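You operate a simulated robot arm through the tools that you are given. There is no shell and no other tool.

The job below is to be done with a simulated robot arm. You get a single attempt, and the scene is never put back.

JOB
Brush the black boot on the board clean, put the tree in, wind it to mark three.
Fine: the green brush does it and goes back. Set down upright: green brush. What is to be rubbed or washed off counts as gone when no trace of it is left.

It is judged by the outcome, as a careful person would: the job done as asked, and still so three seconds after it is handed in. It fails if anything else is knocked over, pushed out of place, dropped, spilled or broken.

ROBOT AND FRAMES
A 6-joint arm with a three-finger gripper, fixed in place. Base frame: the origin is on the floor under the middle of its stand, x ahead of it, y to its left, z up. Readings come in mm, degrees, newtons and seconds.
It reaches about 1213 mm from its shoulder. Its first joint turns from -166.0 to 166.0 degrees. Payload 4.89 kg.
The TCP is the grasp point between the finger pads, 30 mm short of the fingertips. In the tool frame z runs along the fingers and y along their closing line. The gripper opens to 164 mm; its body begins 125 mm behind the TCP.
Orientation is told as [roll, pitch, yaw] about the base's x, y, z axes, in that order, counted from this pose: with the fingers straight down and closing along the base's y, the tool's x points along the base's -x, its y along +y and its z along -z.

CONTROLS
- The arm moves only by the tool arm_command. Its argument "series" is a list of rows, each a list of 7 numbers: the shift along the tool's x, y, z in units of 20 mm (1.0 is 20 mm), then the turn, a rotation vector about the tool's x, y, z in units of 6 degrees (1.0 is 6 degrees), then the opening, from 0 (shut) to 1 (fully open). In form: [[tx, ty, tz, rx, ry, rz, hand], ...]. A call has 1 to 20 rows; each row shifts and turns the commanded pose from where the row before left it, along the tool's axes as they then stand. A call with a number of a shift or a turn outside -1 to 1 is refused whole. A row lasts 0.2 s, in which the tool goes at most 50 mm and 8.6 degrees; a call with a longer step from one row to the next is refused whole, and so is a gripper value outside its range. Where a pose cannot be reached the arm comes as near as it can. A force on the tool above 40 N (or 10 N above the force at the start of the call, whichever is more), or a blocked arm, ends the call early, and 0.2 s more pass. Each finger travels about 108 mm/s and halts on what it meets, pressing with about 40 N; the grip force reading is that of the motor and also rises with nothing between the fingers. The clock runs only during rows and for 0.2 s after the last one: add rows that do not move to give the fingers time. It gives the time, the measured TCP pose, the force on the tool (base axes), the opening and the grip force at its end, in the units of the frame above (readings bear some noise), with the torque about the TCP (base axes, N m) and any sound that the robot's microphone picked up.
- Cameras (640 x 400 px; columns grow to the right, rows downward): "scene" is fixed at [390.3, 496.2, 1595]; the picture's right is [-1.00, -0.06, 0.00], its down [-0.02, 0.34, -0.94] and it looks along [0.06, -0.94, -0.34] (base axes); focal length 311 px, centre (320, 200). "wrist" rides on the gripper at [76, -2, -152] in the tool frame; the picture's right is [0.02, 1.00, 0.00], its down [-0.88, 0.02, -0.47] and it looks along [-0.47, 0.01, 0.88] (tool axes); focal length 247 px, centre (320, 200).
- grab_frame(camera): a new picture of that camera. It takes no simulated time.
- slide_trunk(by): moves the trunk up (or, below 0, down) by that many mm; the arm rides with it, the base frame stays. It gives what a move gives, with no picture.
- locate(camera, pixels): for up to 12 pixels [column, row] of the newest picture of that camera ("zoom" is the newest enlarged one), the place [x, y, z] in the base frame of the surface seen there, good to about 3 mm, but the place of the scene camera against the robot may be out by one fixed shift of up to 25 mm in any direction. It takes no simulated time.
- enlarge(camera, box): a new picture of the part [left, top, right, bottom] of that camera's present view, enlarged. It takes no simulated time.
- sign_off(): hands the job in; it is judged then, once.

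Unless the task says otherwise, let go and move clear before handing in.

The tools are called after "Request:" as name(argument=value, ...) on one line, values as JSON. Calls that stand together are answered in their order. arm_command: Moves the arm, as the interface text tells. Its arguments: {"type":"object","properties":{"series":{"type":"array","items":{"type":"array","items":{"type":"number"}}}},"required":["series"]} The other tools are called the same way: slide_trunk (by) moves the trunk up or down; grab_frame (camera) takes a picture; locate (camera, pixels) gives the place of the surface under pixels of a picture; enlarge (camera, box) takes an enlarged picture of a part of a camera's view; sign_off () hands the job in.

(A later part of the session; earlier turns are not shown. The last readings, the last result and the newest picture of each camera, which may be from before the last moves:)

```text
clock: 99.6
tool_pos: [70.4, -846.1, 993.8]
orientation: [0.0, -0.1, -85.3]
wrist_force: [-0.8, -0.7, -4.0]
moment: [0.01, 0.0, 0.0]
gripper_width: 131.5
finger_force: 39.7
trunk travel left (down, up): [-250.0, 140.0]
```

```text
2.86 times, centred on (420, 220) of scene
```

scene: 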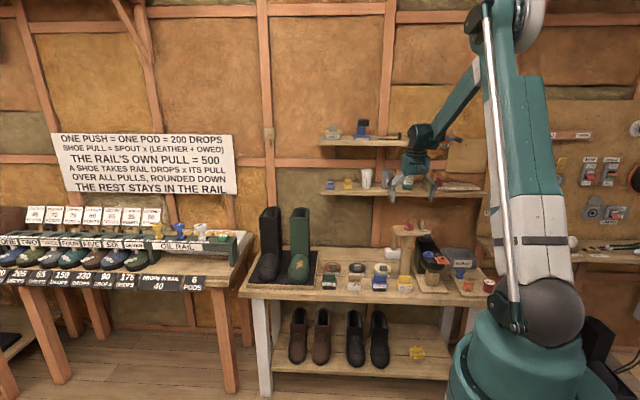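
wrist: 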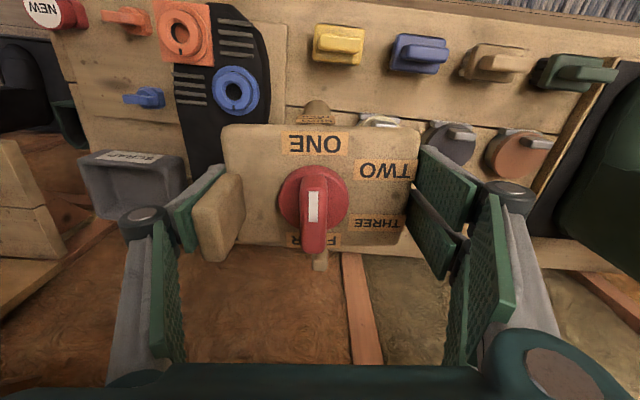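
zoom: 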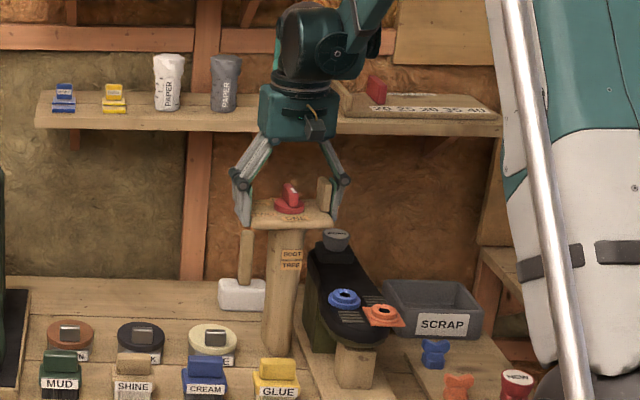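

The tree hangs level (~5 N). Lifting clear of the brushes, squaring the yaw to the boot's, and bringing it forward away from the shelf.

Request:
arm_command(series=[[0, 0, -0.6, 0, 0, 0, 0.6], [0, 0, -0.9, 0, 0, 0, 0.6], [0, 0, -0.9, 0, 0, 0, 0.6], [0, 0, -0.9, 0, 0, 0, 0.6], [0, 0, -0.9, 0, 0, 0, 0.6], [0, 0, 0, 0, 0, 0.43, 0.6], [0.5, 0, 0, 0, 0, 0, 0.6], [0.9, 0, 0, 0, 0, 0, 0.6], [0.9, 0, 0, 0, 0, 0, 0.6], [0.9, 0, 0, 0, 0, 0, 0.6], [0.9, 0, 0, 0, 0, 0, 0.6], [0.9, 0, 0, 0, 0, 0, 0.6], [0.9, 0, 0, 0, 0, 0, 0.6], [0.9, 0, 0, 0, 0, 0, 0.6], [0.9, 0, 0, 0, 0, 0, 0.6], [0.5, 0, 0, 0, 0, 0, 0.6], [0, 0, 0, 0, 0, 0, 0.6]])

Request:
grab_frame(camera="scene")

```text
clock: 103.2
tool_pos: [64.6, -680.5, 1078.7]
orientation: [0.0, -0.1, -87.9]
wrist_force: [-0.8, 0.2, -3.6]
moment: [-0.02, -0.04, -0.02]
gripper_width: 131.6
finger_force: 41.0
trunk travel left (down, up): [-250.0, 140.0]
```

```text
taken
```

scene: 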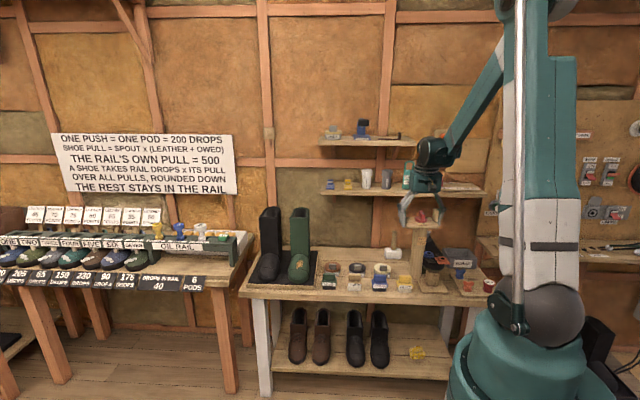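

Now raising while moving right along the bench front.

Request:
arm_command(series=[[0, 0.3, -0.4, 0, 0, 0, 0.6], [-0.03, 0.8, -0.58, 0, 0, 0, 0.6], [-0.03, 0.8, -0.58, 0, 0, 0, 0.6], [-0.03, 0.8, -0.58, 0, 0, 0, 0.6], [-0.03, 0.8, -0.58, 0, 0, 0, 0.6], [-0.03, 0.8, -0.58, 0, 0, 0, 0.6], [-0.03, 0.8, -0.58, 0, 0, 0, 0.6], [-0.03, 0.8, -0.58, 0, 0, 0, 0.6], [-0.03, 0.8, -0.58, 0, 0, 0, 0.6], [-0.03, 0.8, -0.58, 0, 0, 0, 0.6], [-0.03, 0.8, -0.58, 0, 0, 0, 0.6], [-0.03, 0.8, -0.58, 0, 0, 0, 0.6], [-0.03, 0.8, -0.58, 0, 0, 0, 0.6], [-0.03, 0.8, -0.58, 0, 0, 0, 0.6], [-0.03, 0.8, -0.58, 0, 0, 0, 0.6], [-0.03, 0.8, -0.58, 0, 0, 0, 0.6], [-0.03, 0.8, -0.58, 0, 0, 0, 0.6], [-0.03, 0.8, -0.58, 0, 0, 0, 0.6], [-0.03, 0.8, -0.58, 0, 0, 0, 0.6], [-0.03, 0.5, -0.2, 0, 0, 0, 0.6]])

Request:
arm_command(series=[[-0.03, 0.6, 0, 0, 0, 0, 0.6], [-0.03, 0.9, 0, 0, 0, 0, 0.6], [-0.03, 0.9, 0, 0, 0, 0, 0.6], [-0.03, 0.9, 0, 0, 0, 0, 0.6], [-0.03, 0.9, 0, 0, 0, 0, 0.6], [-0.03, 0.9, 0, 0, 0, 0, 0.6], [-0.03, 0.9, 0, 0, 0, 0, 0.6], [-0.03, 0.9, 0, 0, 0, 0, 0.6], [-0.03, 0.9, 0, 0, 0, 0, 0.6], [-0.03, 0.9, 0, 0, 0, 0, 0.6], [-0.03, 0.9, 0, 0, 0, 0, 0.6], [-0.03, 0.9, 0, 0, 0, 0, 0.6], [-0.03, 0.9, 0, 0, 0, 0, 0.6], [-0.03, 0.9, 0, 0, 0, 0, 0.6], [-0.03, 0.9, 0, 0, 0, 0, 0.6], [-0.03, 0.9, 0, 0, 0, 0, 0.6], [-0.03, 0.9, 0, 0, 0, 0, 0.6], [-0.03, 0.9, 0, 0, 0, 0, 0.6], [-0.03, 0.9, 0, 0, 0, 0, 0.6], [0, 0.5, 0, 0, 0, 0, 0.6]])

Request:
grab_frame(camera="scene")

Request:
grab_frame(camera="wrist")

```text
clock: 107.4
tool_pos: [369.4, -683.1, 1298.3]
orientation: [0.0, 0.0, -87.9]
wrist_force: [-0.3, 0.6, -5.0]
moment: [0.0, 0.01, 0.03]
gripper_width: 131.6
finger_force: 40.2
trunk travel left (down, up): [-250.0, 140.0]
```

```text
clock: 111.6
tool_pos: [715.3, -681.9, 1298.4]
orientation: [-0.1, 0.0, -88.0]
wrist_force: [0.2, -0.2, -4.1]
moment: [0.02, 0.04, -0.01]
gripper_width: 131.6
finger_force: 40.3
trunk travel left (down, up): [-250.0, 140.0]
```

```text
taken
```

scene: 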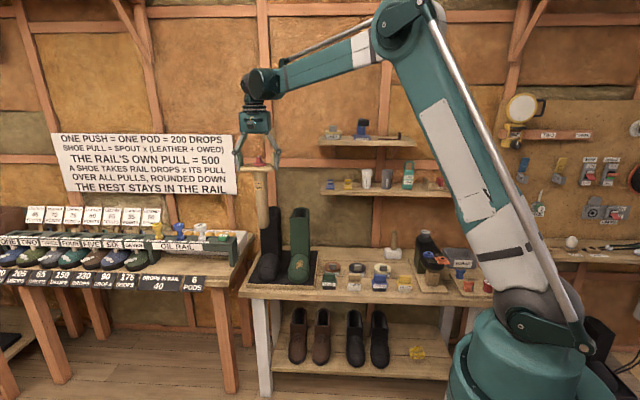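

```text
taken
```

wrist: 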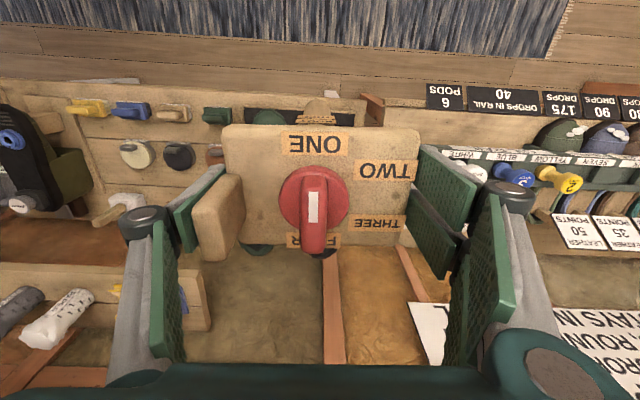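

Plate now blocks the wrist view of the boot, so I'll measure the tree's centre relative to the TCP before moving over the opening.

Request:
enlarge(camera="wrist", box=[200, 110, 440, 270])

Request:
locate(camera="wrist", pixels=[[314, 143], [387, 170], [381, 223], [296, 241], [331, 241], [226, 140], [226, 170], [417, 150], [408, 200], [285, 195], [345, 195], [314, 112]])

Request:
enlarge(camera="scene", box=[225, 120, 325, 240])

```text
2.50 times, centred on (320, 190) of wrist
```

zoom: 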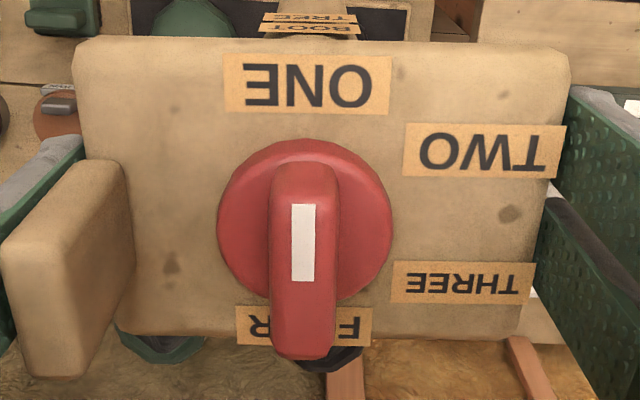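

```text
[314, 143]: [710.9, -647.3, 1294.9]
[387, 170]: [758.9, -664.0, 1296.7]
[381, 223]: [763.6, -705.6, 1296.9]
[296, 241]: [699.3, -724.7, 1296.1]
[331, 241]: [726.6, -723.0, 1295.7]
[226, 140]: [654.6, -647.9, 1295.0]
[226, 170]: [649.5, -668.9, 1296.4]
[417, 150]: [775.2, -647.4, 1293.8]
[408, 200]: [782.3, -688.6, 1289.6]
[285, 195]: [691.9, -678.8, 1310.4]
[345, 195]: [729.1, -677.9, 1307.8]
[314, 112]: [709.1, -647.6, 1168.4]
```

```text
3.33 times, centred on (275, 180) of scene
```

zoom: 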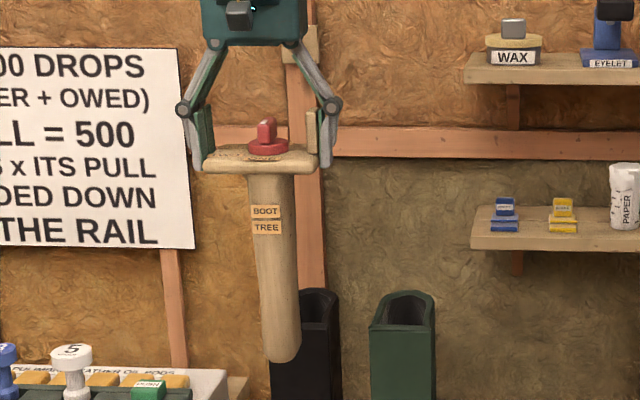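

Tree centre sits at TCP + (-3.3,-3.7); post bottom ≈1034, above the rim (1003). Moving over the boot opening to put the tree's centre at (733.5,-926).

Request:
arm_command(series=[[-0.4, 0.045, 0, 0, 0, 0, 0.6], [-0.9, 0.045, 0, 0, 0, 0, 0.6], [-0.9, 0.045, 0, 0, 0, 0, 0.6], [-0.9, 0.045, 0, 0, 0, 0, 0.6], [-0.9, 0.045, 0, 0, 0, 0, 0.6], [-0.9, 0.045, 0, 0, 0, 0, 0.6], [-0.9, 0.045, 0, 0, 0, 0, 0.6], [-0.9, 0.045, 0, 0, 0, 0, 0.6], [-0.9, 0.045, 0, 0, 0, 0, 0.6], [-0.9, 0.045, 0, 0, 0, 0, 0.6], [-0.9, 0.045, 0, 0, 0, 0, 0.6], [-0.9, 0.045, 0, 0, 0, 0, 0.6], [-0.9, 0.045, 0, 0, 0, 0, 0.6], [-0.6, 0.05, 0, 0, 0, 0, 0.6], [-0.25, 0.02, 0, 0, 0, 0, 0.6], [0, 0, 0, 0, 0, 0, 0.6]])

Request:
enlarge(camera="scene", box=[235, 130, 315, 230])

Request:
grab_frame(camera="wrist")

```text
clock: 115.0
tool_pos: [736.9, -921.9, 1297.6]
orientation: [0.0, 0.0, -87.9]
wrist_force: [0.5, 0.4, -4.5]
moment: [0.07, 0.0, -0.01]
gripper_width: 131.5
finger_force: 40.0
trunk travel left (down, up): [-250.0, 140.0]
```

```text
4.00 times, centred on (275, 180) of scene
```

zoom: 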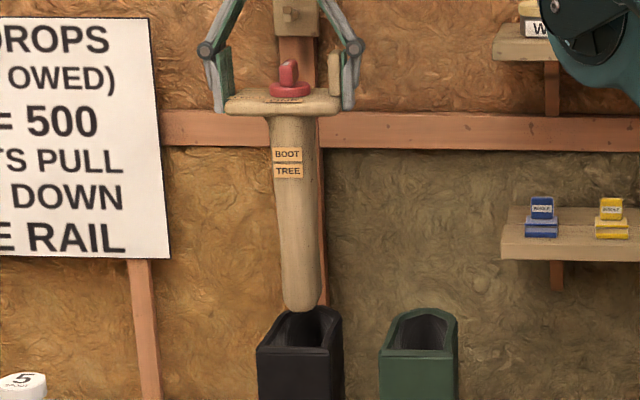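

```text
taken
```

wrist: 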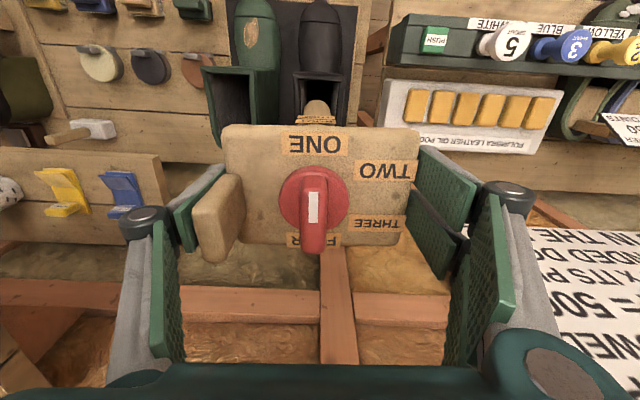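

The post hangs right above the opening. I'll check its tip against the boot rim in close-ups.

Request:
enlarge(camera="wrist", box=[270, 55, 370, 135])

Request:
locate(camera="zoom", pixels=[[255, 260], [360, 260], [305, 215], [305, 260], [265, 230], [350, 230], [162, 110], [420, 110], [190, 108], [390, 108]])

Request:
enlarge(camera="scene", box=[255, 180, 315, 225])

Request:
locate(camera="zoom", pixels=[[185, 100], [125, 100], [240, 100], [185, 200], [140, 200], [235, 200], [70, 385], [245, 385], [160, 290], [185, 250], [265, 330], [110, 330]])

```text
5.00 times, centred on (320, 95) of wrist
```

zoom: 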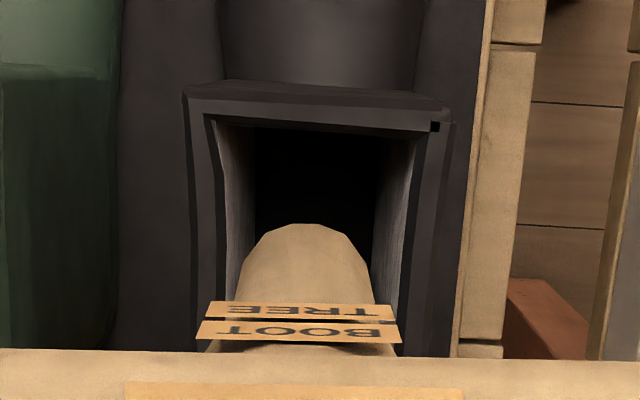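

```text
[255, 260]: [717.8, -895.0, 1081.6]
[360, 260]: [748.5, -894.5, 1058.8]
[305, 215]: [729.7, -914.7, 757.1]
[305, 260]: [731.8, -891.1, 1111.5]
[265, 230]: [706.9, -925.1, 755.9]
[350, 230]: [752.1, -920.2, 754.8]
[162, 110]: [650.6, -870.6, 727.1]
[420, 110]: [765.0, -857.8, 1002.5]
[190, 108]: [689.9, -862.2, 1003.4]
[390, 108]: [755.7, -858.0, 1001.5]
```

```text
8.89 times, centred on (285, 202) of scene
```

zoom: 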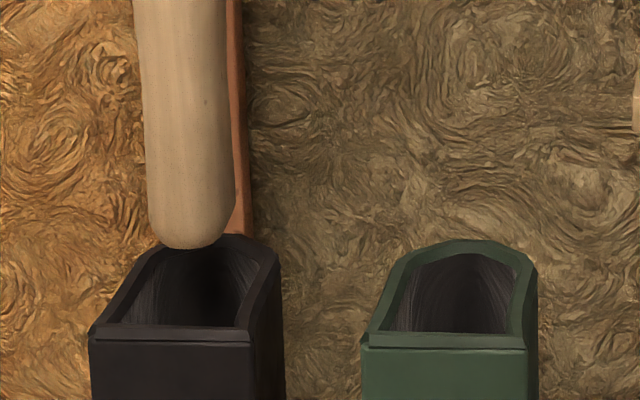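

```text
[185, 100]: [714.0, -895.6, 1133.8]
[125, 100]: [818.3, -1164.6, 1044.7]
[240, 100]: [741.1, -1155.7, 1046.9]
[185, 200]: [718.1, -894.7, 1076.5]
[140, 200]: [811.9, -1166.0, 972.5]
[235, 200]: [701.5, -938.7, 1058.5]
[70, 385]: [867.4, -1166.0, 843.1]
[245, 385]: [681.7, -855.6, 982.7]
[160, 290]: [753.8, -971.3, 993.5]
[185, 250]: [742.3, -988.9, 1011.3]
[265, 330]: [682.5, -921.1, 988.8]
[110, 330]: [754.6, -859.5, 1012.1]
```

The post tip is centred on the opening (x≈733, front face 30 mm behind the front wall). Descending slowly.

Request:
arm_command(series=[[0.15, 0, 0.3, 0, 0, 0, 0.6], [0, 0, 0.5, 0, 0, 0, 0.6], [0, 0, 0.5, 0, 0, 0, 0.6], [0, 0, 0.5, 0, 0, 0, 0.6], [0, 0, 0.5, 0, 0, 0, 0.6], [0, 0, 0.5, 0, 0, 0, 0.6], [0, 0, 0.5, 0, 0, 0, 0.6], [0, 0, 0.2, 0, 0, 0, 0.6]])

Request:
enlarge(camera="scene", box=[245, 140, 315, 230])

Request:
enlarge(camera="wrist", box=[260, 30, 380, 140])

```text
clock: 116.8
tool_pos: [736.9, -919.9, 1228.0]
orientation: [0.1, 0.1, -87.9]
wrist_force: [-0.3, 1.0, -3.6]
moment: [0.01, -0.01, 0.01]
gripper_width: 131.7
finger_force: 39.8
trunk travel left (down, up): [-250.0, 140.0]
```

```text
4.44 times, centred on (280, 185) of scene
```

zoom: 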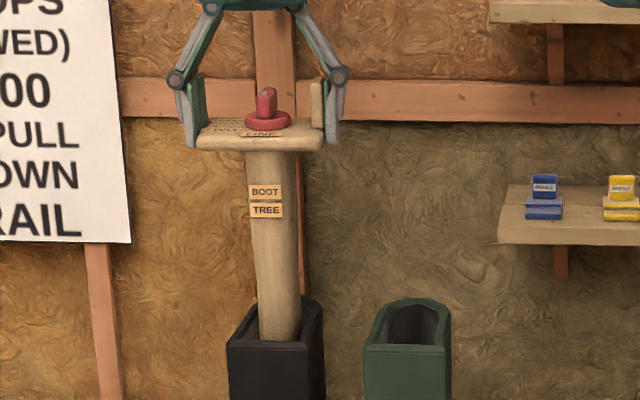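

```text
3.64 times, centred on (320, 85) of wrist
```

zoom: 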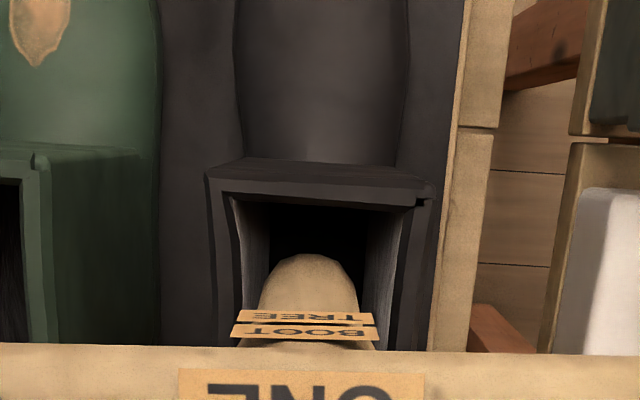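

The post is inside the shaft without contact. Continuing down.

Request:
arm_command(series=[[0, 0, 0.5, 0, 0, 0, 0.6], [0, 0, 0.5, 0, 0, 0, 0.6], [0, 0, 0.5, 0, 0, 0, 0.6], [0, 0, 0.5, 0, 0, 0, 0.6], [0, 0, 0.5, 0, 0, 0, 0.6], [0, 0, 0.5, 0, 0, 0, 0.6], [0, 0, 0.5, 0, 0, 0, 0.6], [0, 0, 0.5, 0, 0, 0, 0.6], [0, 0, 0.5, 0, 0, 0, 0.6], [0, 0, 0.5, 0, 0, 0, 0.6], [0, 0, 0.5, 0, 0, 0, 0.6], [0, 0, 0.5, 0, 0, 0, 0.6], [0, 0, 0.5, 0, 0, 0, 0.6], [0, 0, 0.5, 0, 0, 0, 0.6], [0, 0, 0.5, 0, 0, 0, 0.6], [0, 0, 0.5, 0, 0, 0, 0.6], [0, 0, 0, 0, 0, 0, 0.6]])

Request:
enlarge(camera="scene", box=[235, 170, 325, 290])

Request:
grab_frame(camera="wrist")

```text
clock: 120.4
tool_pos: [737.7, -919.0, 1068.2]
orientation: [0.1, 0.0, -87.9]
wrist_force: [0.2, 0.0, -4.2]
moment: [0.03, -0.04, -0.03]
gripper_width: 131.6
finger_force: 40.3
trunk travel left (down, up): [-250.0, 140.0]
```

```text
3.33 times, centred on (280, 230) of scene
```

zoom: 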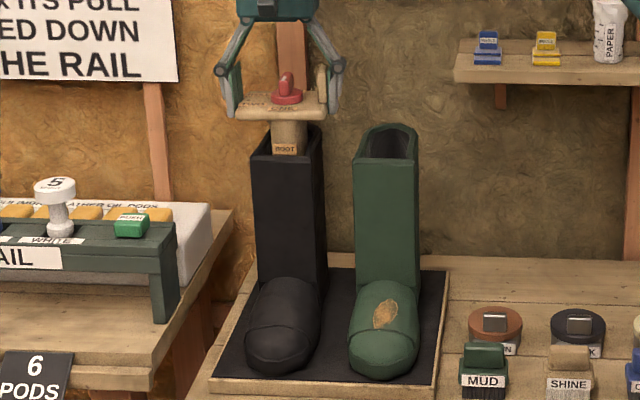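

```text
taken
```

wrist: 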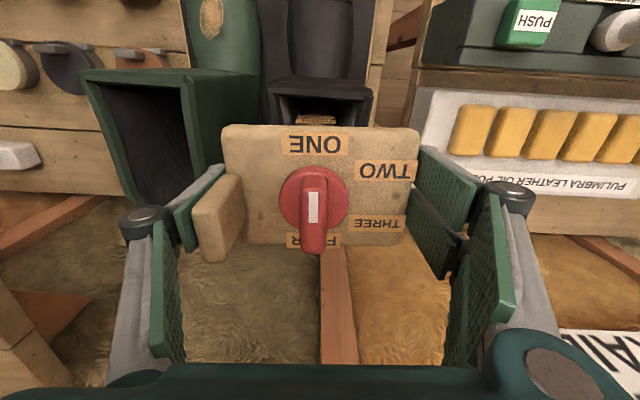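

Still no contact at 1068 and clear of the green boot. Lowering the last stretch gently.

Request:
arm_command(series=[[0, 0, 0.3, 0, 0, 0, 0.6], [0, 0, 0.3, 0, 0, 0, 0.6], [0, 0, 0.3, 0, 0, 0, 0.6], [0, 0, 0.3, 0, 0, 0, 0.6], [0, 0, 0.3, 0, 0, 0, 0.6], [0, 0, 0.15, 0, 0, 0, 0.6], [0, 0, 0, 0, 0, 0, 0.6]])

Request:
enlarge(camera="scene", box=[245, 180, 315, 240])

```text
clock: 122.0
tool_pos: [736.4, -919.1, 1034.9]
orientation: [0.0, 0.1, -87.9]
wrist_force: [-0.2, 0.0, -4.1]
moment: [0.03, 0.0, -0.02]
gripper_width: 131.6
finger_force: 40.0
trunk travel left (down, up): [-250.0, 140.0]
```

```text
6.67 times, centred on (280, 210) of scene
```

zoom: 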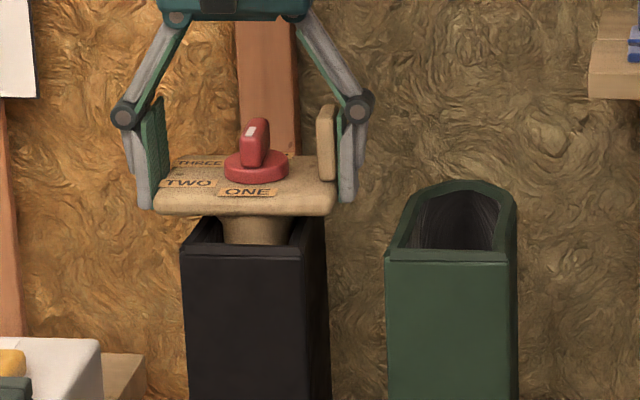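

Request:
arm_command(series=[[0, 0, 0.15, 0, 0, 0, 0.6], [0, 0, 0.15, 0, 0, 0, 0.6], [0, 0, 0.1, 0, 0, 0, 0.6], [0, 0, 0.05, 0, 0, 0, 0.6]])

```text
clock: 123.0
tool_pos: [735.6, -918.1, 1025.1]
orientation: [0.0, 0.0, -87.9]
wrist_force: [-0.9, 0.2, -3.1]
moment: [0.02, -0.01, 0.0]
gripper_width: 131.6
finger_force: 40.3
trunk travel left (down, up): [-250.0, 140.0]
```

Request:
arm_command(series=[[0, 0, 0.1, 0, 0, 0, 0.6], [0, 0, 0.05, 0, 0, 0, 0.6], [0, 0, 0.05, 0, 0, 0, 0.6]])

```text
clock: 123.8
tool_pos: [737.1, -918.7, 1022.7]
orientation: [0.0, -0.1, -87.9]
wrist_force: [0.0, -0.6, -2.5]
moment: [0.01, -0.01, 0.01]
gripper_width: 131.5
finger_force: 39.9
trunk travel left (down, up): [-250.0, 140.0]
```

Request:
arm_command(series=[[0, 0, 0.05, 0, 0, 0, 0.6], [0, 0, 0.05, 0, 0, 0, 0.6], [0, 0, 0.0, 0, 0, 0, 0.6]])

Request:
enlarge(camera="scene", box=[255, 195, 305, 235])

```text
clock: 124.6
tool_pos: [738.0, -919.1, 1021.0]
orientation: [-0.1, -0.1, -87.9]
wrist_force: [1.6, -1.0, 6.3]
moment: [-0.46, -0.5, -0.05]
gripper_width: 131.4
finger_force: 40.1
trunk travel left (down, up): [-250.0, 140.0]
```

```text
10.00 times, centred on (280, 215) of scene
```

zoom: 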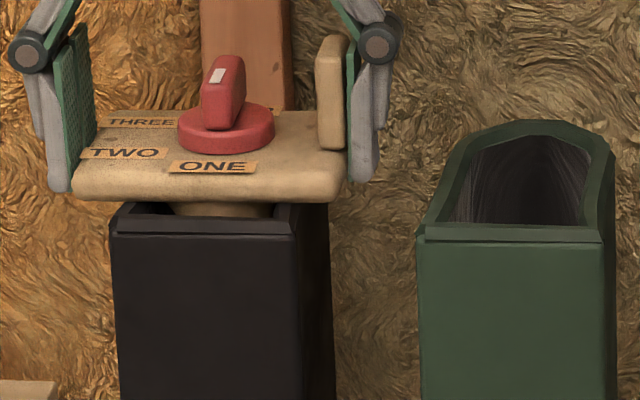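

The tree has seated (force +6 N, plate down on the rim). Opening the fingers a little to release it.

Request:
arm_command(series=[[0, 0, 0, 0, 0, 0, 0.8], [0, 0, 0, 0, 0, 0, 0.84], [0, 0, 0, 0, 0, 0, 0.88], [0, 0, 0, 0, 0, 0, 0.91], [0, 0, 0, 0, 0, 0, 0.91]])

Request:
grab_frame(camera="wrist")

Request:
enlarge(camera="scene", box=[255, 195, 305, 235])

```text
clock: 125.8
tool_pos: [736.4, -917.8, 1021.5]
orientation: [0.0, 0.0, -87.8]
wrist_force: [0.3, 0.2, 0.2]
moment: [-0.04, 0.02, -0.04]
gripper_width: 149.2
finger_force: 0.1
trunk travel left (down, up): [-250.0, 140.0]
```

```text
taken
```

wrist: 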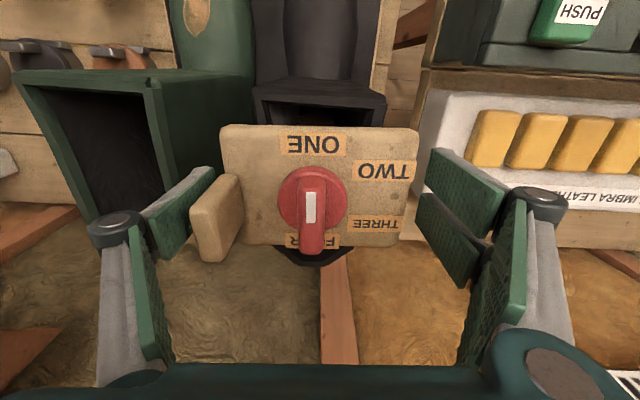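

```text
10.00 times, centred on (280, 215) of scene
```

zoom: 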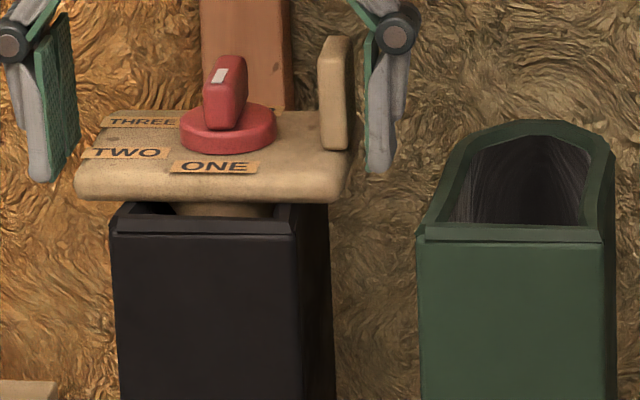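

Released with clearance on both sides. Rising straight up above the tab.

Request:
arm_command(series=[[0, 0, -0.4, 0, 0, 0, 0.91], [0, 0, -0.8, 0, 0, 0, 0.91], [0, 0, -0.8, 0, 0, 0, 0.91], [0, 0, -0.8, 0, 0, 0, 0.91], [0, 0, -0.8, 0, 0, 0, 0.91], [0, 0, -0.8, 0, 0, 0, 0.91], [0, 0, -0.4, 0, 0, 0, 0.91], [0, 0, 0, 0, 0, 0, 0.91]])

Request:
grab_frame(camera="wrist")

Request:
enlarge(camera="wrist", box=[250, 90, 400, 190])

```text
clock: 127.6
tool_pos: [736.5, -918.0, 1115.5]
orientation: [0.0, 0.0, -87.9]
wrist_force: [-0.1, 0.5, 0.7]
moment: [-0.03, -0.02, 0.01]
gripper_width: 149.3
finger_force: 0.0
trunk travel left (down, up): [-250.0, 140.0]
```

```text
taken
```

wrist: 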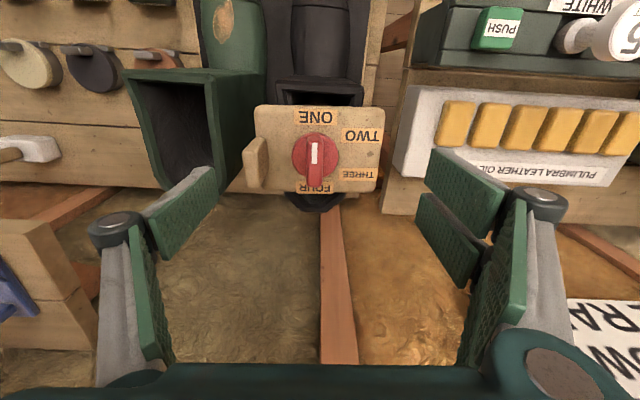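

```text
4.00 times, centred on (325, 140) of wrist
```

zoom: 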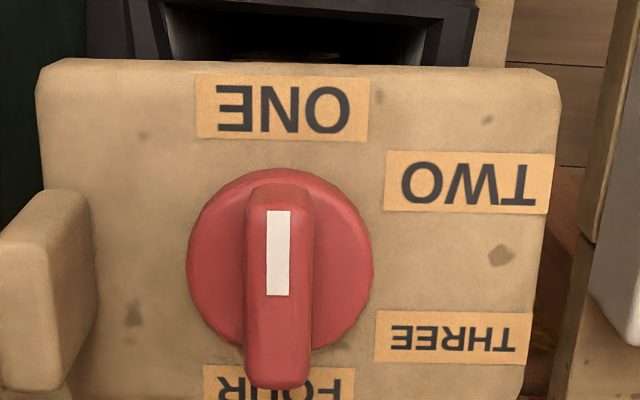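

Request:
locate(camera="zoom", pixels=[[282, 108], [470, 182], [452, 337], [278, 385], [278, 220], [278, 250], [278, 285], [250, 280], [305, 280], [195, 260], [368, 260], [280, 370]])

Request:
locate(camera="zoom", pixels=[[250, 210], [308, 210], [252, 370], [308, 370], [278, 170], [280, 345], [230, 390], [330, 385], [85, 250], [60, 300], [80, 200], [215, 200]])

```text
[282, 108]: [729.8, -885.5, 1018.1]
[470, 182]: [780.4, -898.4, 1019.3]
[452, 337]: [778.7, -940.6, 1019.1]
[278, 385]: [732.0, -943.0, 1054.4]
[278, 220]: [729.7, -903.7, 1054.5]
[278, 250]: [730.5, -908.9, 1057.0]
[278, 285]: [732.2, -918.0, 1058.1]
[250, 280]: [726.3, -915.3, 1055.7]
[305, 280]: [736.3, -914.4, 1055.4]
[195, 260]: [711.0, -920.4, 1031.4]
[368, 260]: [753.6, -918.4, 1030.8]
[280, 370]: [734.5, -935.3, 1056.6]
```

```text
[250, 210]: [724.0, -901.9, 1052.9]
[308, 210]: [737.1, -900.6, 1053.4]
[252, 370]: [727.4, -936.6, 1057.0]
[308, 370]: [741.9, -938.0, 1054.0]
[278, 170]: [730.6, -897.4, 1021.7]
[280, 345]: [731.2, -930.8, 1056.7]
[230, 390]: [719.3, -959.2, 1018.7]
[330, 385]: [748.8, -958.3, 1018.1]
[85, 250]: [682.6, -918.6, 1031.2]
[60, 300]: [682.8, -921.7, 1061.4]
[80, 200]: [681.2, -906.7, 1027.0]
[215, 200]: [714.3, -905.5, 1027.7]
```

The tree is seated: knob centre ≈(732,-921), bar top z≈1057, disc top ≈1031, marks ONE→THREE lie 120° clockwise. I'll first test that the wrist can turn 120° from here, in the air.

Request:
arm_command(series=[[0, 0, 0, 0, 0, 1, 0.5], [0, 0, 0, 0, 0, 1, 0.25], [0, 0, 0, 0, 0, 1, 0.25], [0, 0, 0, 0, 0, 1, 0.25], [0, 0, 0, 0, 0, 1, 0.25], [0, 0, 0, 0, 0, 1, 0.25], [0, 0, 0, 0, 0, 1, 0.25], [0, 0, 0, 0, 0, 1, 0.25], [0, 0, 0, 0, 0, 1, 0.25], [0, 0, 0, 0, 0, 1, 0.25], [0, 0, 0, 0, 0, 1, 0.25], [0, 0, 0, 0, 0, 1, 0.25], [0, 0, 0, 0, 0, 1, 0.25], [0, 0, 0, 0, 0, 1, 0.25], [0, 0, 0, 0, 0, 1, 0.25], [0, 0, 0, 0, 0, 1, 0.25], [0, 0, 0, 0, 0, 1, 0.25], [0, 0, 0, 0, 0, 1, 0.25], [0, 0, 0, 0, 0, 1, 0.25], [0, 0, 0, 0, 0, 1, 0.25]])

Request:
grab_frame(camera="wrist")

```text
clock: 131.8
tool_pos: [737.7, -919.0, 1116.9]
orientation: [0.0, 0.0, 152.1]
wrist_force: [0.3, -0.3, 0.6]
moment: [-0.02, 0.02, -0.01]
gripper_width: 41.2
finger_force: 0.1
trunk travel left (down, up): [-250.0, 140.0]
```

```text
taken
```

wrist: 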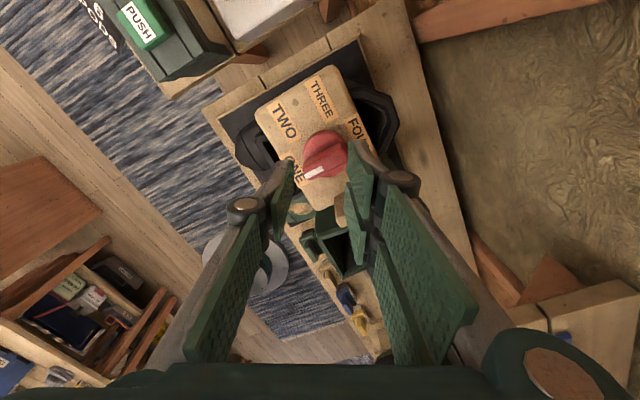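

The full turn is reachable. This view also lets me refine the knob centre and mark THREE.

Request:
enlarge(camera="wrist", box=[240, 60, 410, 220])

```text
2.50 times, centred on (325, 140) of wrist
```

zoom: 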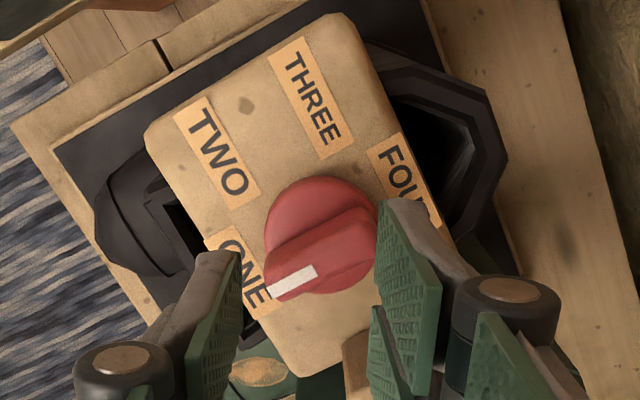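

Request:
locate(camera="zoom", pixels=[[218, 152], [309, 97], [403, 178], [245, 270], [310, 180], [270, 225], [292, 282], [315, 270], [360, 215], [275, 290], [365, 235], [330, 250]])

```text
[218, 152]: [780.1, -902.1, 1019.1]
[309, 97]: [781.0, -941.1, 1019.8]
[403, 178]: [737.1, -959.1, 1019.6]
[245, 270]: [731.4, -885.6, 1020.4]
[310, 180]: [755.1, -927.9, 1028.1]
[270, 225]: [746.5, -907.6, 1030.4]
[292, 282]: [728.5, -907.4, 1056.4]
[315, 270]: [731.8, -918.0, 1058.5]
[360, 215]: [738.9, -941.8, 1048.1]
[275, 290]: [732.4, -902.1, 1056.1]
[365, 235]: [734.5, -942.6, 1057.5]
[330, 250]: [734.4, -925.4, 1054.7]
```

Knob centre refined to (733,-922), bar yaw ≈4.5°. Rotating back to line up with the bar and centring over it.

Request:
arm_command(series=[[0, 0, 0, 0, 0, -1, 0.25], [0, 0, 0, 0, 0, -1, 0.25], [0, 0, 0, 0, 0, -1, 0.25], [0, 0, 0, 0, 0, -1, 0.25], [0, 0, 0, 0, 0, -1, 0.25], [0, 0, 0, 0, 0, -1, 0.25], [0, 0, 0, 0, 0, -1, 0.25], [0, 0, 0, 0, 0, -1, 0.25], [0, 0, 0, 0, 0, -1, 0.25], [0, 0, 0, 0, 0, -1, 0.25], [0, 0, 0, 0, 0, -1, 0.25], [0, 0, 0, 0, 0, -1, 0.25], [0, 0, 0, 0, 0, -1, 0.25], [0, 0, 0, 0, 0, -1, 0.25], [0, 0, 0, 0, 0, -1, 0.25], [0, 0, 0, 0, 0, -1, 0.25], [0, 0, 0, 0, 0, -1, 0.25], [0, 0, 0, 0, 0, -1, 0.25], [0, 0, 0, 0, 0, -1, 0.25], [0, 0, 0, 0, 0, -1, 0.25]])

Request:
arm_command(series=[[0, 0, 0, 0, 0, -0.4, 0.25], [-0.16, -0.19, 0, 0, 0, 0, 0.25], [0, 0, 0, 0, 0, 0, 0.25]])

Request:
grab_frame(camera="wrist")

Request:
enlarge(camera="wrist", box=[240, 90, 400, 210])

```text
clock: 136.0
tool_pos: [737.2, -918.3, 1117.4]
orientation: [0.0, 0.0, -87.8]
wrist_force: [-0.8, -0.5, -0.6]
moment: [0.03, -0.01, 0.01]
gripper_width: 41.2
finger_force: 0.0
trunk travel left (down, up): [-250.0, 140.0]
```

```text
clock: 136.8
tool_pos: [733.0, -921.4, 1116.1]
orientation: [0.0, 0.0, -85.4]
wrist_force: [0.0, 0.1, 0.0]
moment: [0.02, 0.0, 0.0]
gripper_width: 41.3
finger_force: 0.1
trunk travel left (down, up): [-250.0, 140.0]
```

```text
taken
```

wrist: 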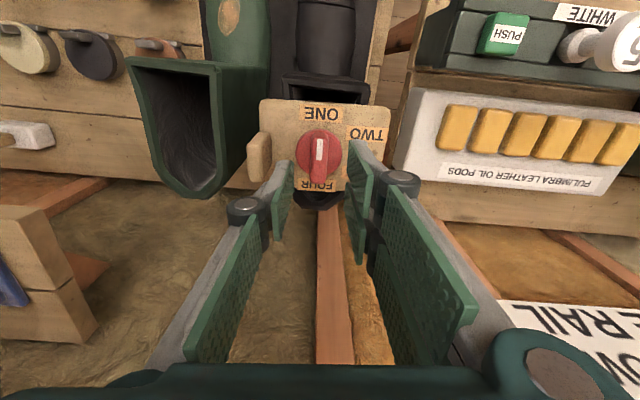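

```text
3.33 times, centred on (320, 150) of wrist
```

zoom: 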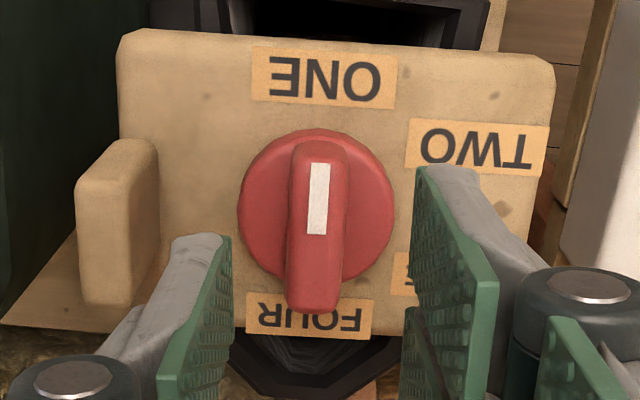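

Aligned with the bar, left fingertip clear of the tab. Descending to z≈1064.

Request:
arm_command(series=[[0, 0, 0.6, 0, 0, 0, 0.25], [0, 0, 0.6, 0, 0, 0, 0.25], [0, 0, 0.6, 0, 0, 0, 0.25], [0, 0, 0.5, 0, 0, 0, 0.25], [0, 0, 0.3, 0, 0, 0, 0.25], [0, 0, 0, 0, 0, 0, 0.25]])

Request:
grab_frame(camera="wrist")

Request:
enlarge(camera="scene", box=[250, 180, 310, 230])

```text
clock: 138.2
tool_pos: [732.8, -922.5, 1064.3]
orientation: [-0.1, 0.0, -85.7]
wrist_force: [0.0, -0.7, -0.2]
moment: [-0.01, 0.03, 0.02]
gripper_width: 41.1
finger_force: 0.1
trunk travel left (down, up): [-250.0, 140.0]
```

```text
taken
```

wrist: 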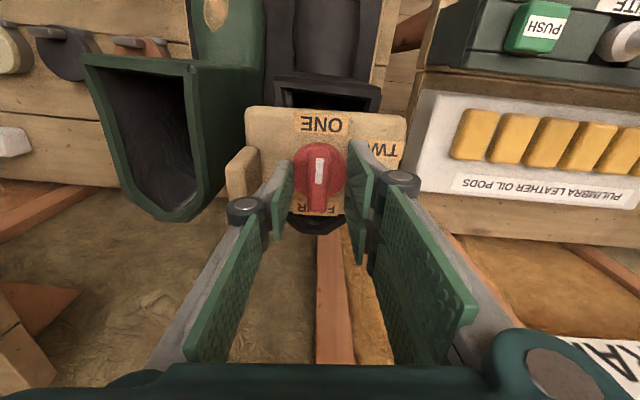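

```text
8.00 times, centred on (280, 205) of scene
```

zoom: 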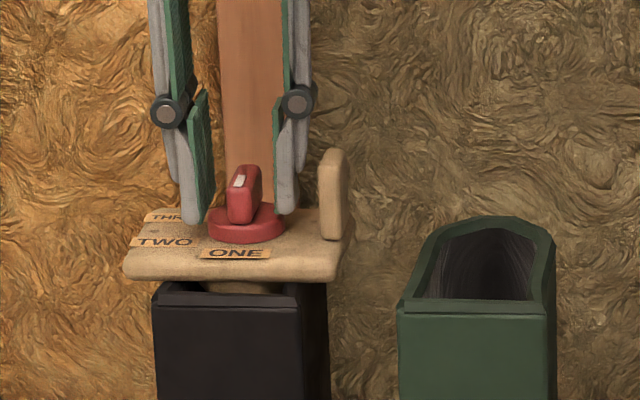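

The fingers bracket the red bar, knuckles above the tab. Closing on the bar.

Request:
arm_command(series=[[0, 0, 0, 0, 0, 0, 0.18], [0, 0, 0, 0, 0, 0, 0.12], [0, 0, 0, 0, 0, 0, 0.08], [0, 0, 0, 0, 0, 0, 0.04], [0, 0, 0, 0, 0, 0, 0.0], [0, 0, 0, 0, 0, 0, 0.0]])

Request:
grab_frame(camera="wrist")

```text
clock: 139.6
tool_pos: [733.8, -922.1, 1064.4]
orientation: [0.0, 0.0, -85.5]
wrist_force: [0.2, -0.5, 0.5]
moment: [-0.04, 0.04, -0.01]
gripper_width: 15.6
finger_force: 39.8
trunk travel left (down, up): [-250.0, 140.0]
```

```text
taken
```

wrist: 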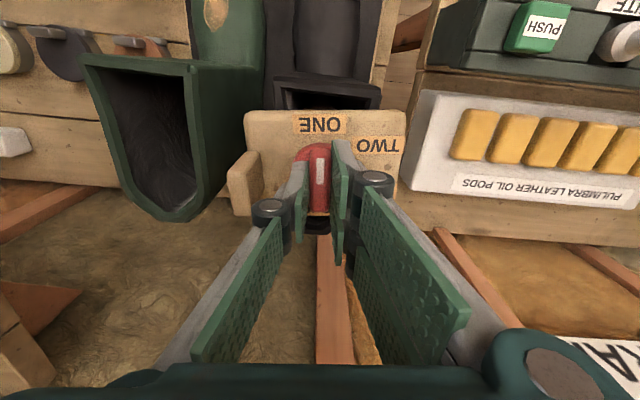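

Bar held at 15.6 mm. Turning clockwise 30° first, watching the torque and listening for clicks.

Request:
arm_command(series=[[0, 0, 0, 0, 0, 0.5, 0], [0, 0, 0, 0, 0, 0.5, 0], [0, 0, 0, 0, 0, 0.5, 0], [0, 0, 0, 0, 0, 0.5, 0], [0, 0, 0, 0, 0, 0.5, 0], [0, 0, 0, 0, 0, 0.5, 0], [0, 0, 0, 0, 0, 0.5, 0], [0, 0, 0, 0, 0, 0.5, 0], [0, 0, 0, 0, 0, 0.5, 0], [0, 0, 0, 0, 0, 0.5, 0]])

Request:
grab_frame(camera="wrist")

Request:
enlarge(camera="scene", box=[250, 190, 310, 240])

```text
clock: 141.8
tool_pos: [733.1, -920.7, 1064.2]
orientation: [0.0, 0.1, -115.7]
wrist_force: [0.0, -1.4, 3.5]
moment: [-0.1, 0.03, 0.03]
gripper_width: 15.6
finger_force: 39.8
trunk travel left (down, up): [-250.0, 140.0]
```

```text
taken
```

wrist: 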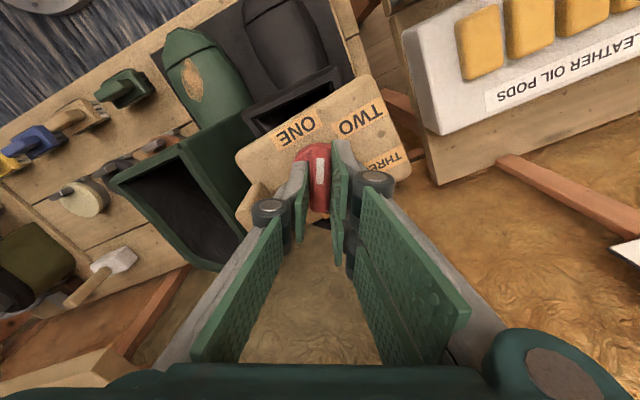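

```text
8.00 times, centred on (280, 215) of scene
```

zoom: 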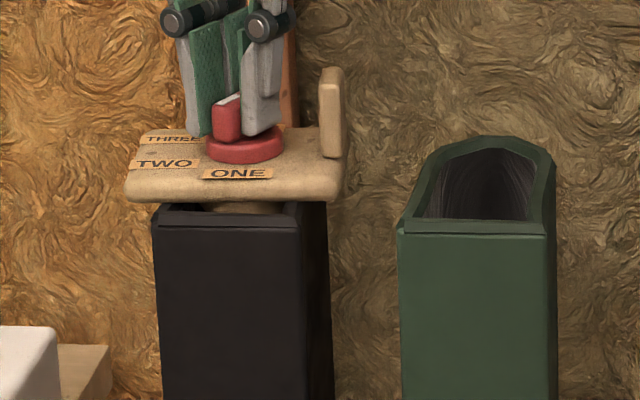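

The dial turns with the gripper while the plate stays put. Turning another 60°.

Request:
arm_command(series=[[0, 0, 0, 0, 0, 0.5, 0], [0, 0, 0, 0, 0, 0.5, 0], [0, 0, 0, 0, 0, 0.5, 0], [0, 0, 0, 0, 0, 0.5, 0], [0, 0, 0, 0, 0, 0.5, 0], [0, 0, 0, 0, 0, 0.5, 0], [0, 0, 0, 0, 0, 0.5, 0], [0, 0, 0, 0, 0, 0.5, 0], [0, 0, 0, 0, 0, 0.5, 0], [0, 0, 0, 0, 0, 0.5, 0], [0, 0, 0, 0, 0, 0, 0]])

Request:
grab_frame(camera="wrist")

Request:
enlarge(camera="scene", box=[250, 190, 310, 240])

```text
clock: 144.2
tool_pos: [733.2, -921.6, 1063.8]
orientation: [0.1, 0.1, -145.6]
wrist_force: [1.9, 1.0, 4.2]
moment: [0.17, -0.36, -0.01]
gripper_width: 15.5
finger_force: 40.2
trunk travel left (down, up): [-250.0, 140.0]
```

```text
taken
```

wrist: 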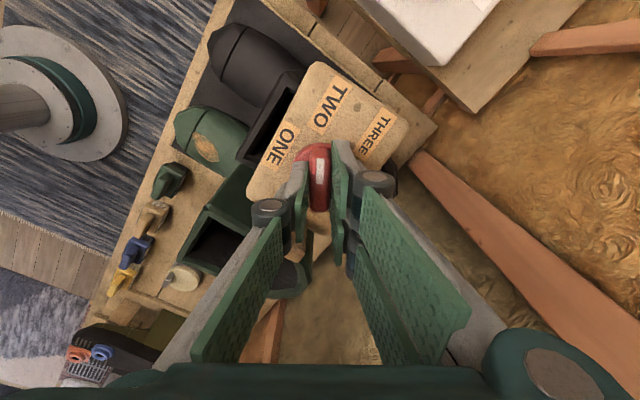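

```text
8.00 times, centred on (280, 215) of scene
```

zoom: 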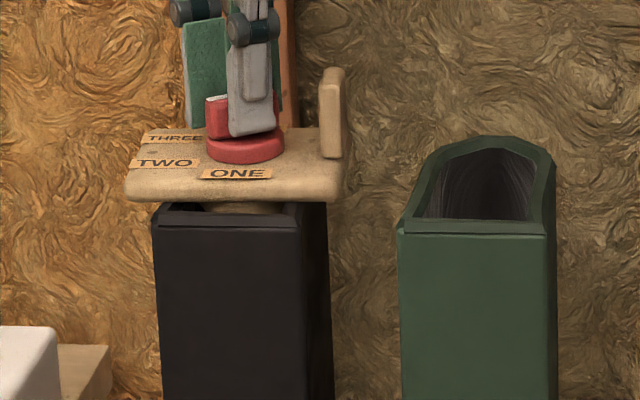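

Pointer is now around TWO. Continuing toward THREE in two more parts.

Request:
arm_command(series=[[0, 0, 0, 0, 0, 0.5, 0], [0, 0, 0, 0, 0, 0.5, 0], [0, 0, 0, 0, 0, 0.5, 0], [0, 0, 0, 0, 0, 0.5, 0], [0, 0, 0, 0, 0, 0.5, 0], [0, 0, 0, 0, 0, 0.5, 0], [0, 0, 0, 0, 0, 0.5, 0], [0, 0, 0, 0, 0, 0.5, 0], [0, 0, 0, 0, 0, 0.5, 0], [0, 0, 0, 0, 0, 0.5, 0], [0, 0, 0, 0, 0, 0, 0]])

Request:
enlarge(camera="scene", box=[250, 190, 310, 240])

Request:
grab_frame(camera="wrist")

```text
clock: 146.6
tool_pos: [732.5, -921.6, 1063.6]
orientation: [-0.1, 0.0, -175.6]
wrist_force: [-0.9, -0.7, -0.1]
moment: [-0.04, 0.1, 0.01]
gripper_width: 15.8
finger_force: 40.2
trunk travel left (down, up): [-250.0, 140.0]
```

```text
8.00 times, centred on (280, 215) of scene
```

zoom: 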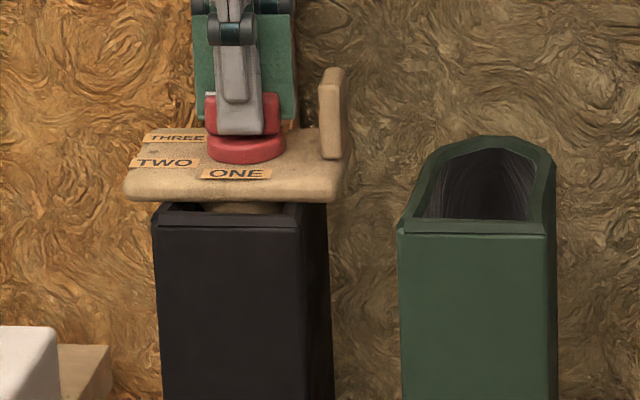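

```text
taken
```

wrist: 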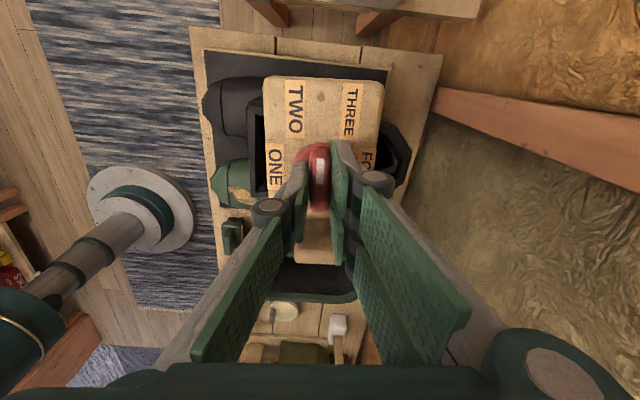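

About 90° done; pointer between TWO and THREE. Turning the last 30°.

Request:
arm_command(series=[[0, 0, 0, 0, 0, 0.5, 0], [0, 0, 0, 0, 0, 0.5, 0], [0, 0, 0, 0, 0, 0.5, 0], [0, 0, 0, 0, 0, 0.5, 0], [0, 0, 0, 0, 0, 0.5, 0], [0, 0, 0, 0, 0, 0.5, 0], [0, 0, 0, 0, 0, 0.5, 0], [0, 0, 0, 0, 0, 0.5, 0], [0, 0, 0, 0, 0, 0.5, 0], [0, 0, 0, 0, 0, 0.5, 0], [0, 0, 0, 0, 0, 0, 0]])

Request:
grab_frame(camera="wrist")

Request:
enlarge(camera="wrist", box=[230, 60, 430, 240])

Request:
enlarge(camera="scene", box=[250, 190, 310, 240])

```text
clock: 149.0
tool_pos: [732.7, -922.2, 1065.1]
orientation: [0.0, -0.1, 154.6]
wrist_force: [0.1, -1.5, 3.4]
moment: [-0.06, 0.01, 0.02]
gripper_width: 15.4
finger_force: 39.8
trunk travel left (down, up): [-250.0, 140.0]
```

```text
taken
```

wrist: 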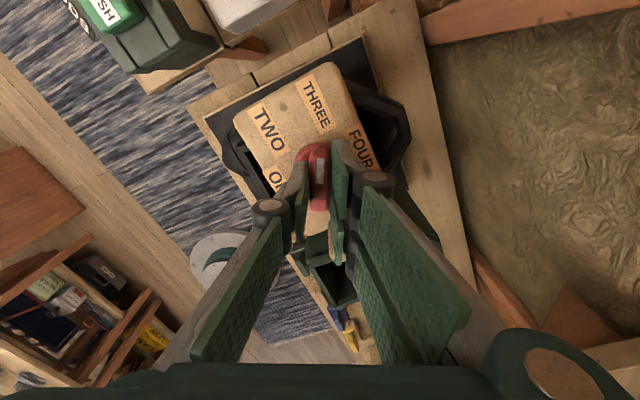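

```text
2.22 times, centred on (330, 150) of wrist
```

zoom: 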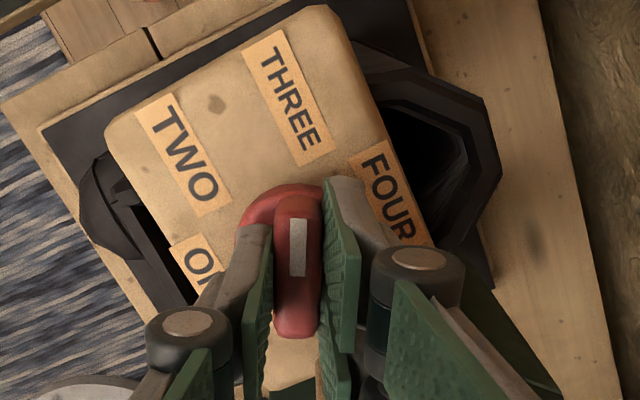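

```text
8.00 times, centred on (280, 215) of scene
```

zoom: 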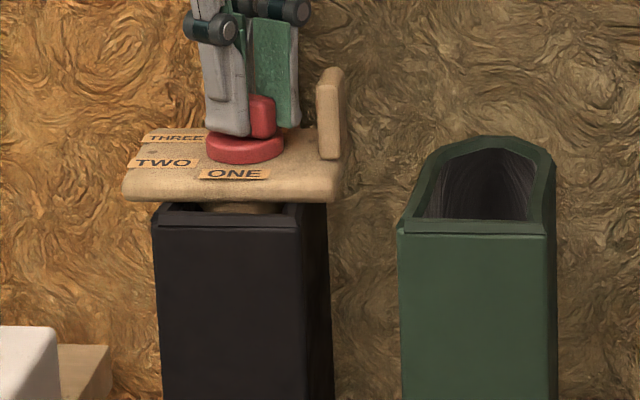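

The bar now points at THREE in the wrist view. Releasing gently and rising to inspect.

Request:
arm_command(series=[[0, 0, 0, 0, 0, 0, 0.12], [0, 0, 0, 0, 0, 0, 0.18], [0, 0, 0, 0, 0, 0, 0.2], [0, 0, -0.3, 0, 0, 0, 0.2], [0, 0, -0.6, 0, 0, 0, 0.2], [0, 0, -0.8, 0, 0, 0, 0.2], [0, 0, -0.8, 0, 0, 0, 0.2], [0, 0, -0.5, 0, 0, 0, 0.2], [0, 0, 0, 0, 0, 0, 0.2]])

Request:
grab_frame(camera="wrist")

Request:
enlarge(camera="wrist", box=[230, 60, 430, 240])

Request:
enlarge(camera="scene", box=[250, 190, 310, 240])

```text
clock: 151.0
tool_pos: [733.0, -921.8, 1124.6]
orientation: [0.0, -0.1, 154.4]
wrist_force: [0.4, -0.1, 0.6]
moment: [-0.03, -0.04, -0.01]
gripper_width: 32.7
finger_force: 0.0
trunk travel left (down, up): [-250.0, 140.0]
```

```text
taken
```

wrist: 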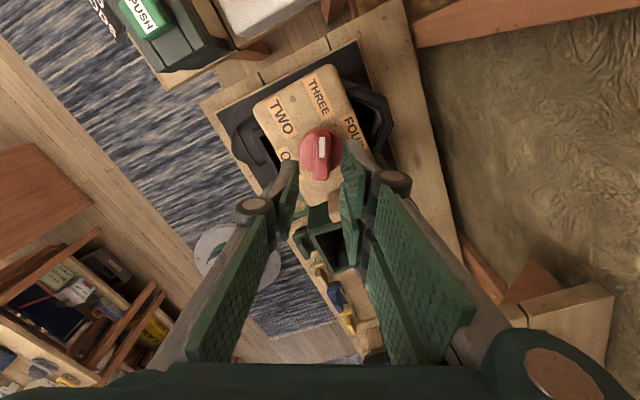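

```text
2.22 times, centred on (330, 150) of wrist
```

zoom: 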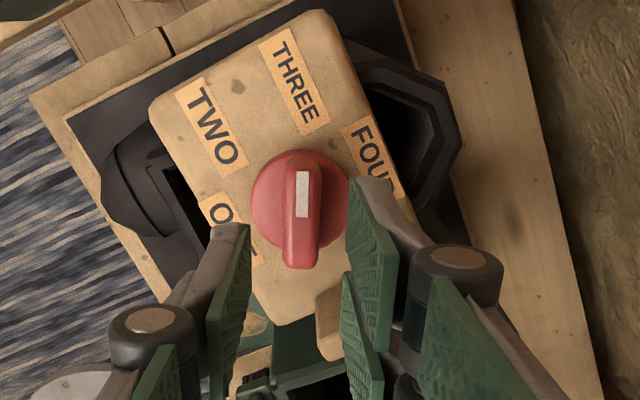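

```text
8.00 times, centred on (280, 215) of scene
```

zoom: 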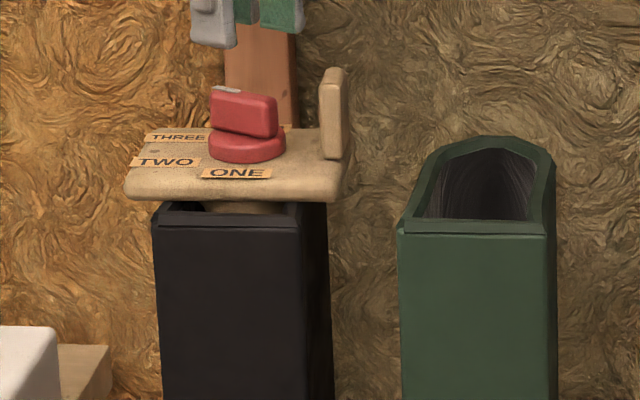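

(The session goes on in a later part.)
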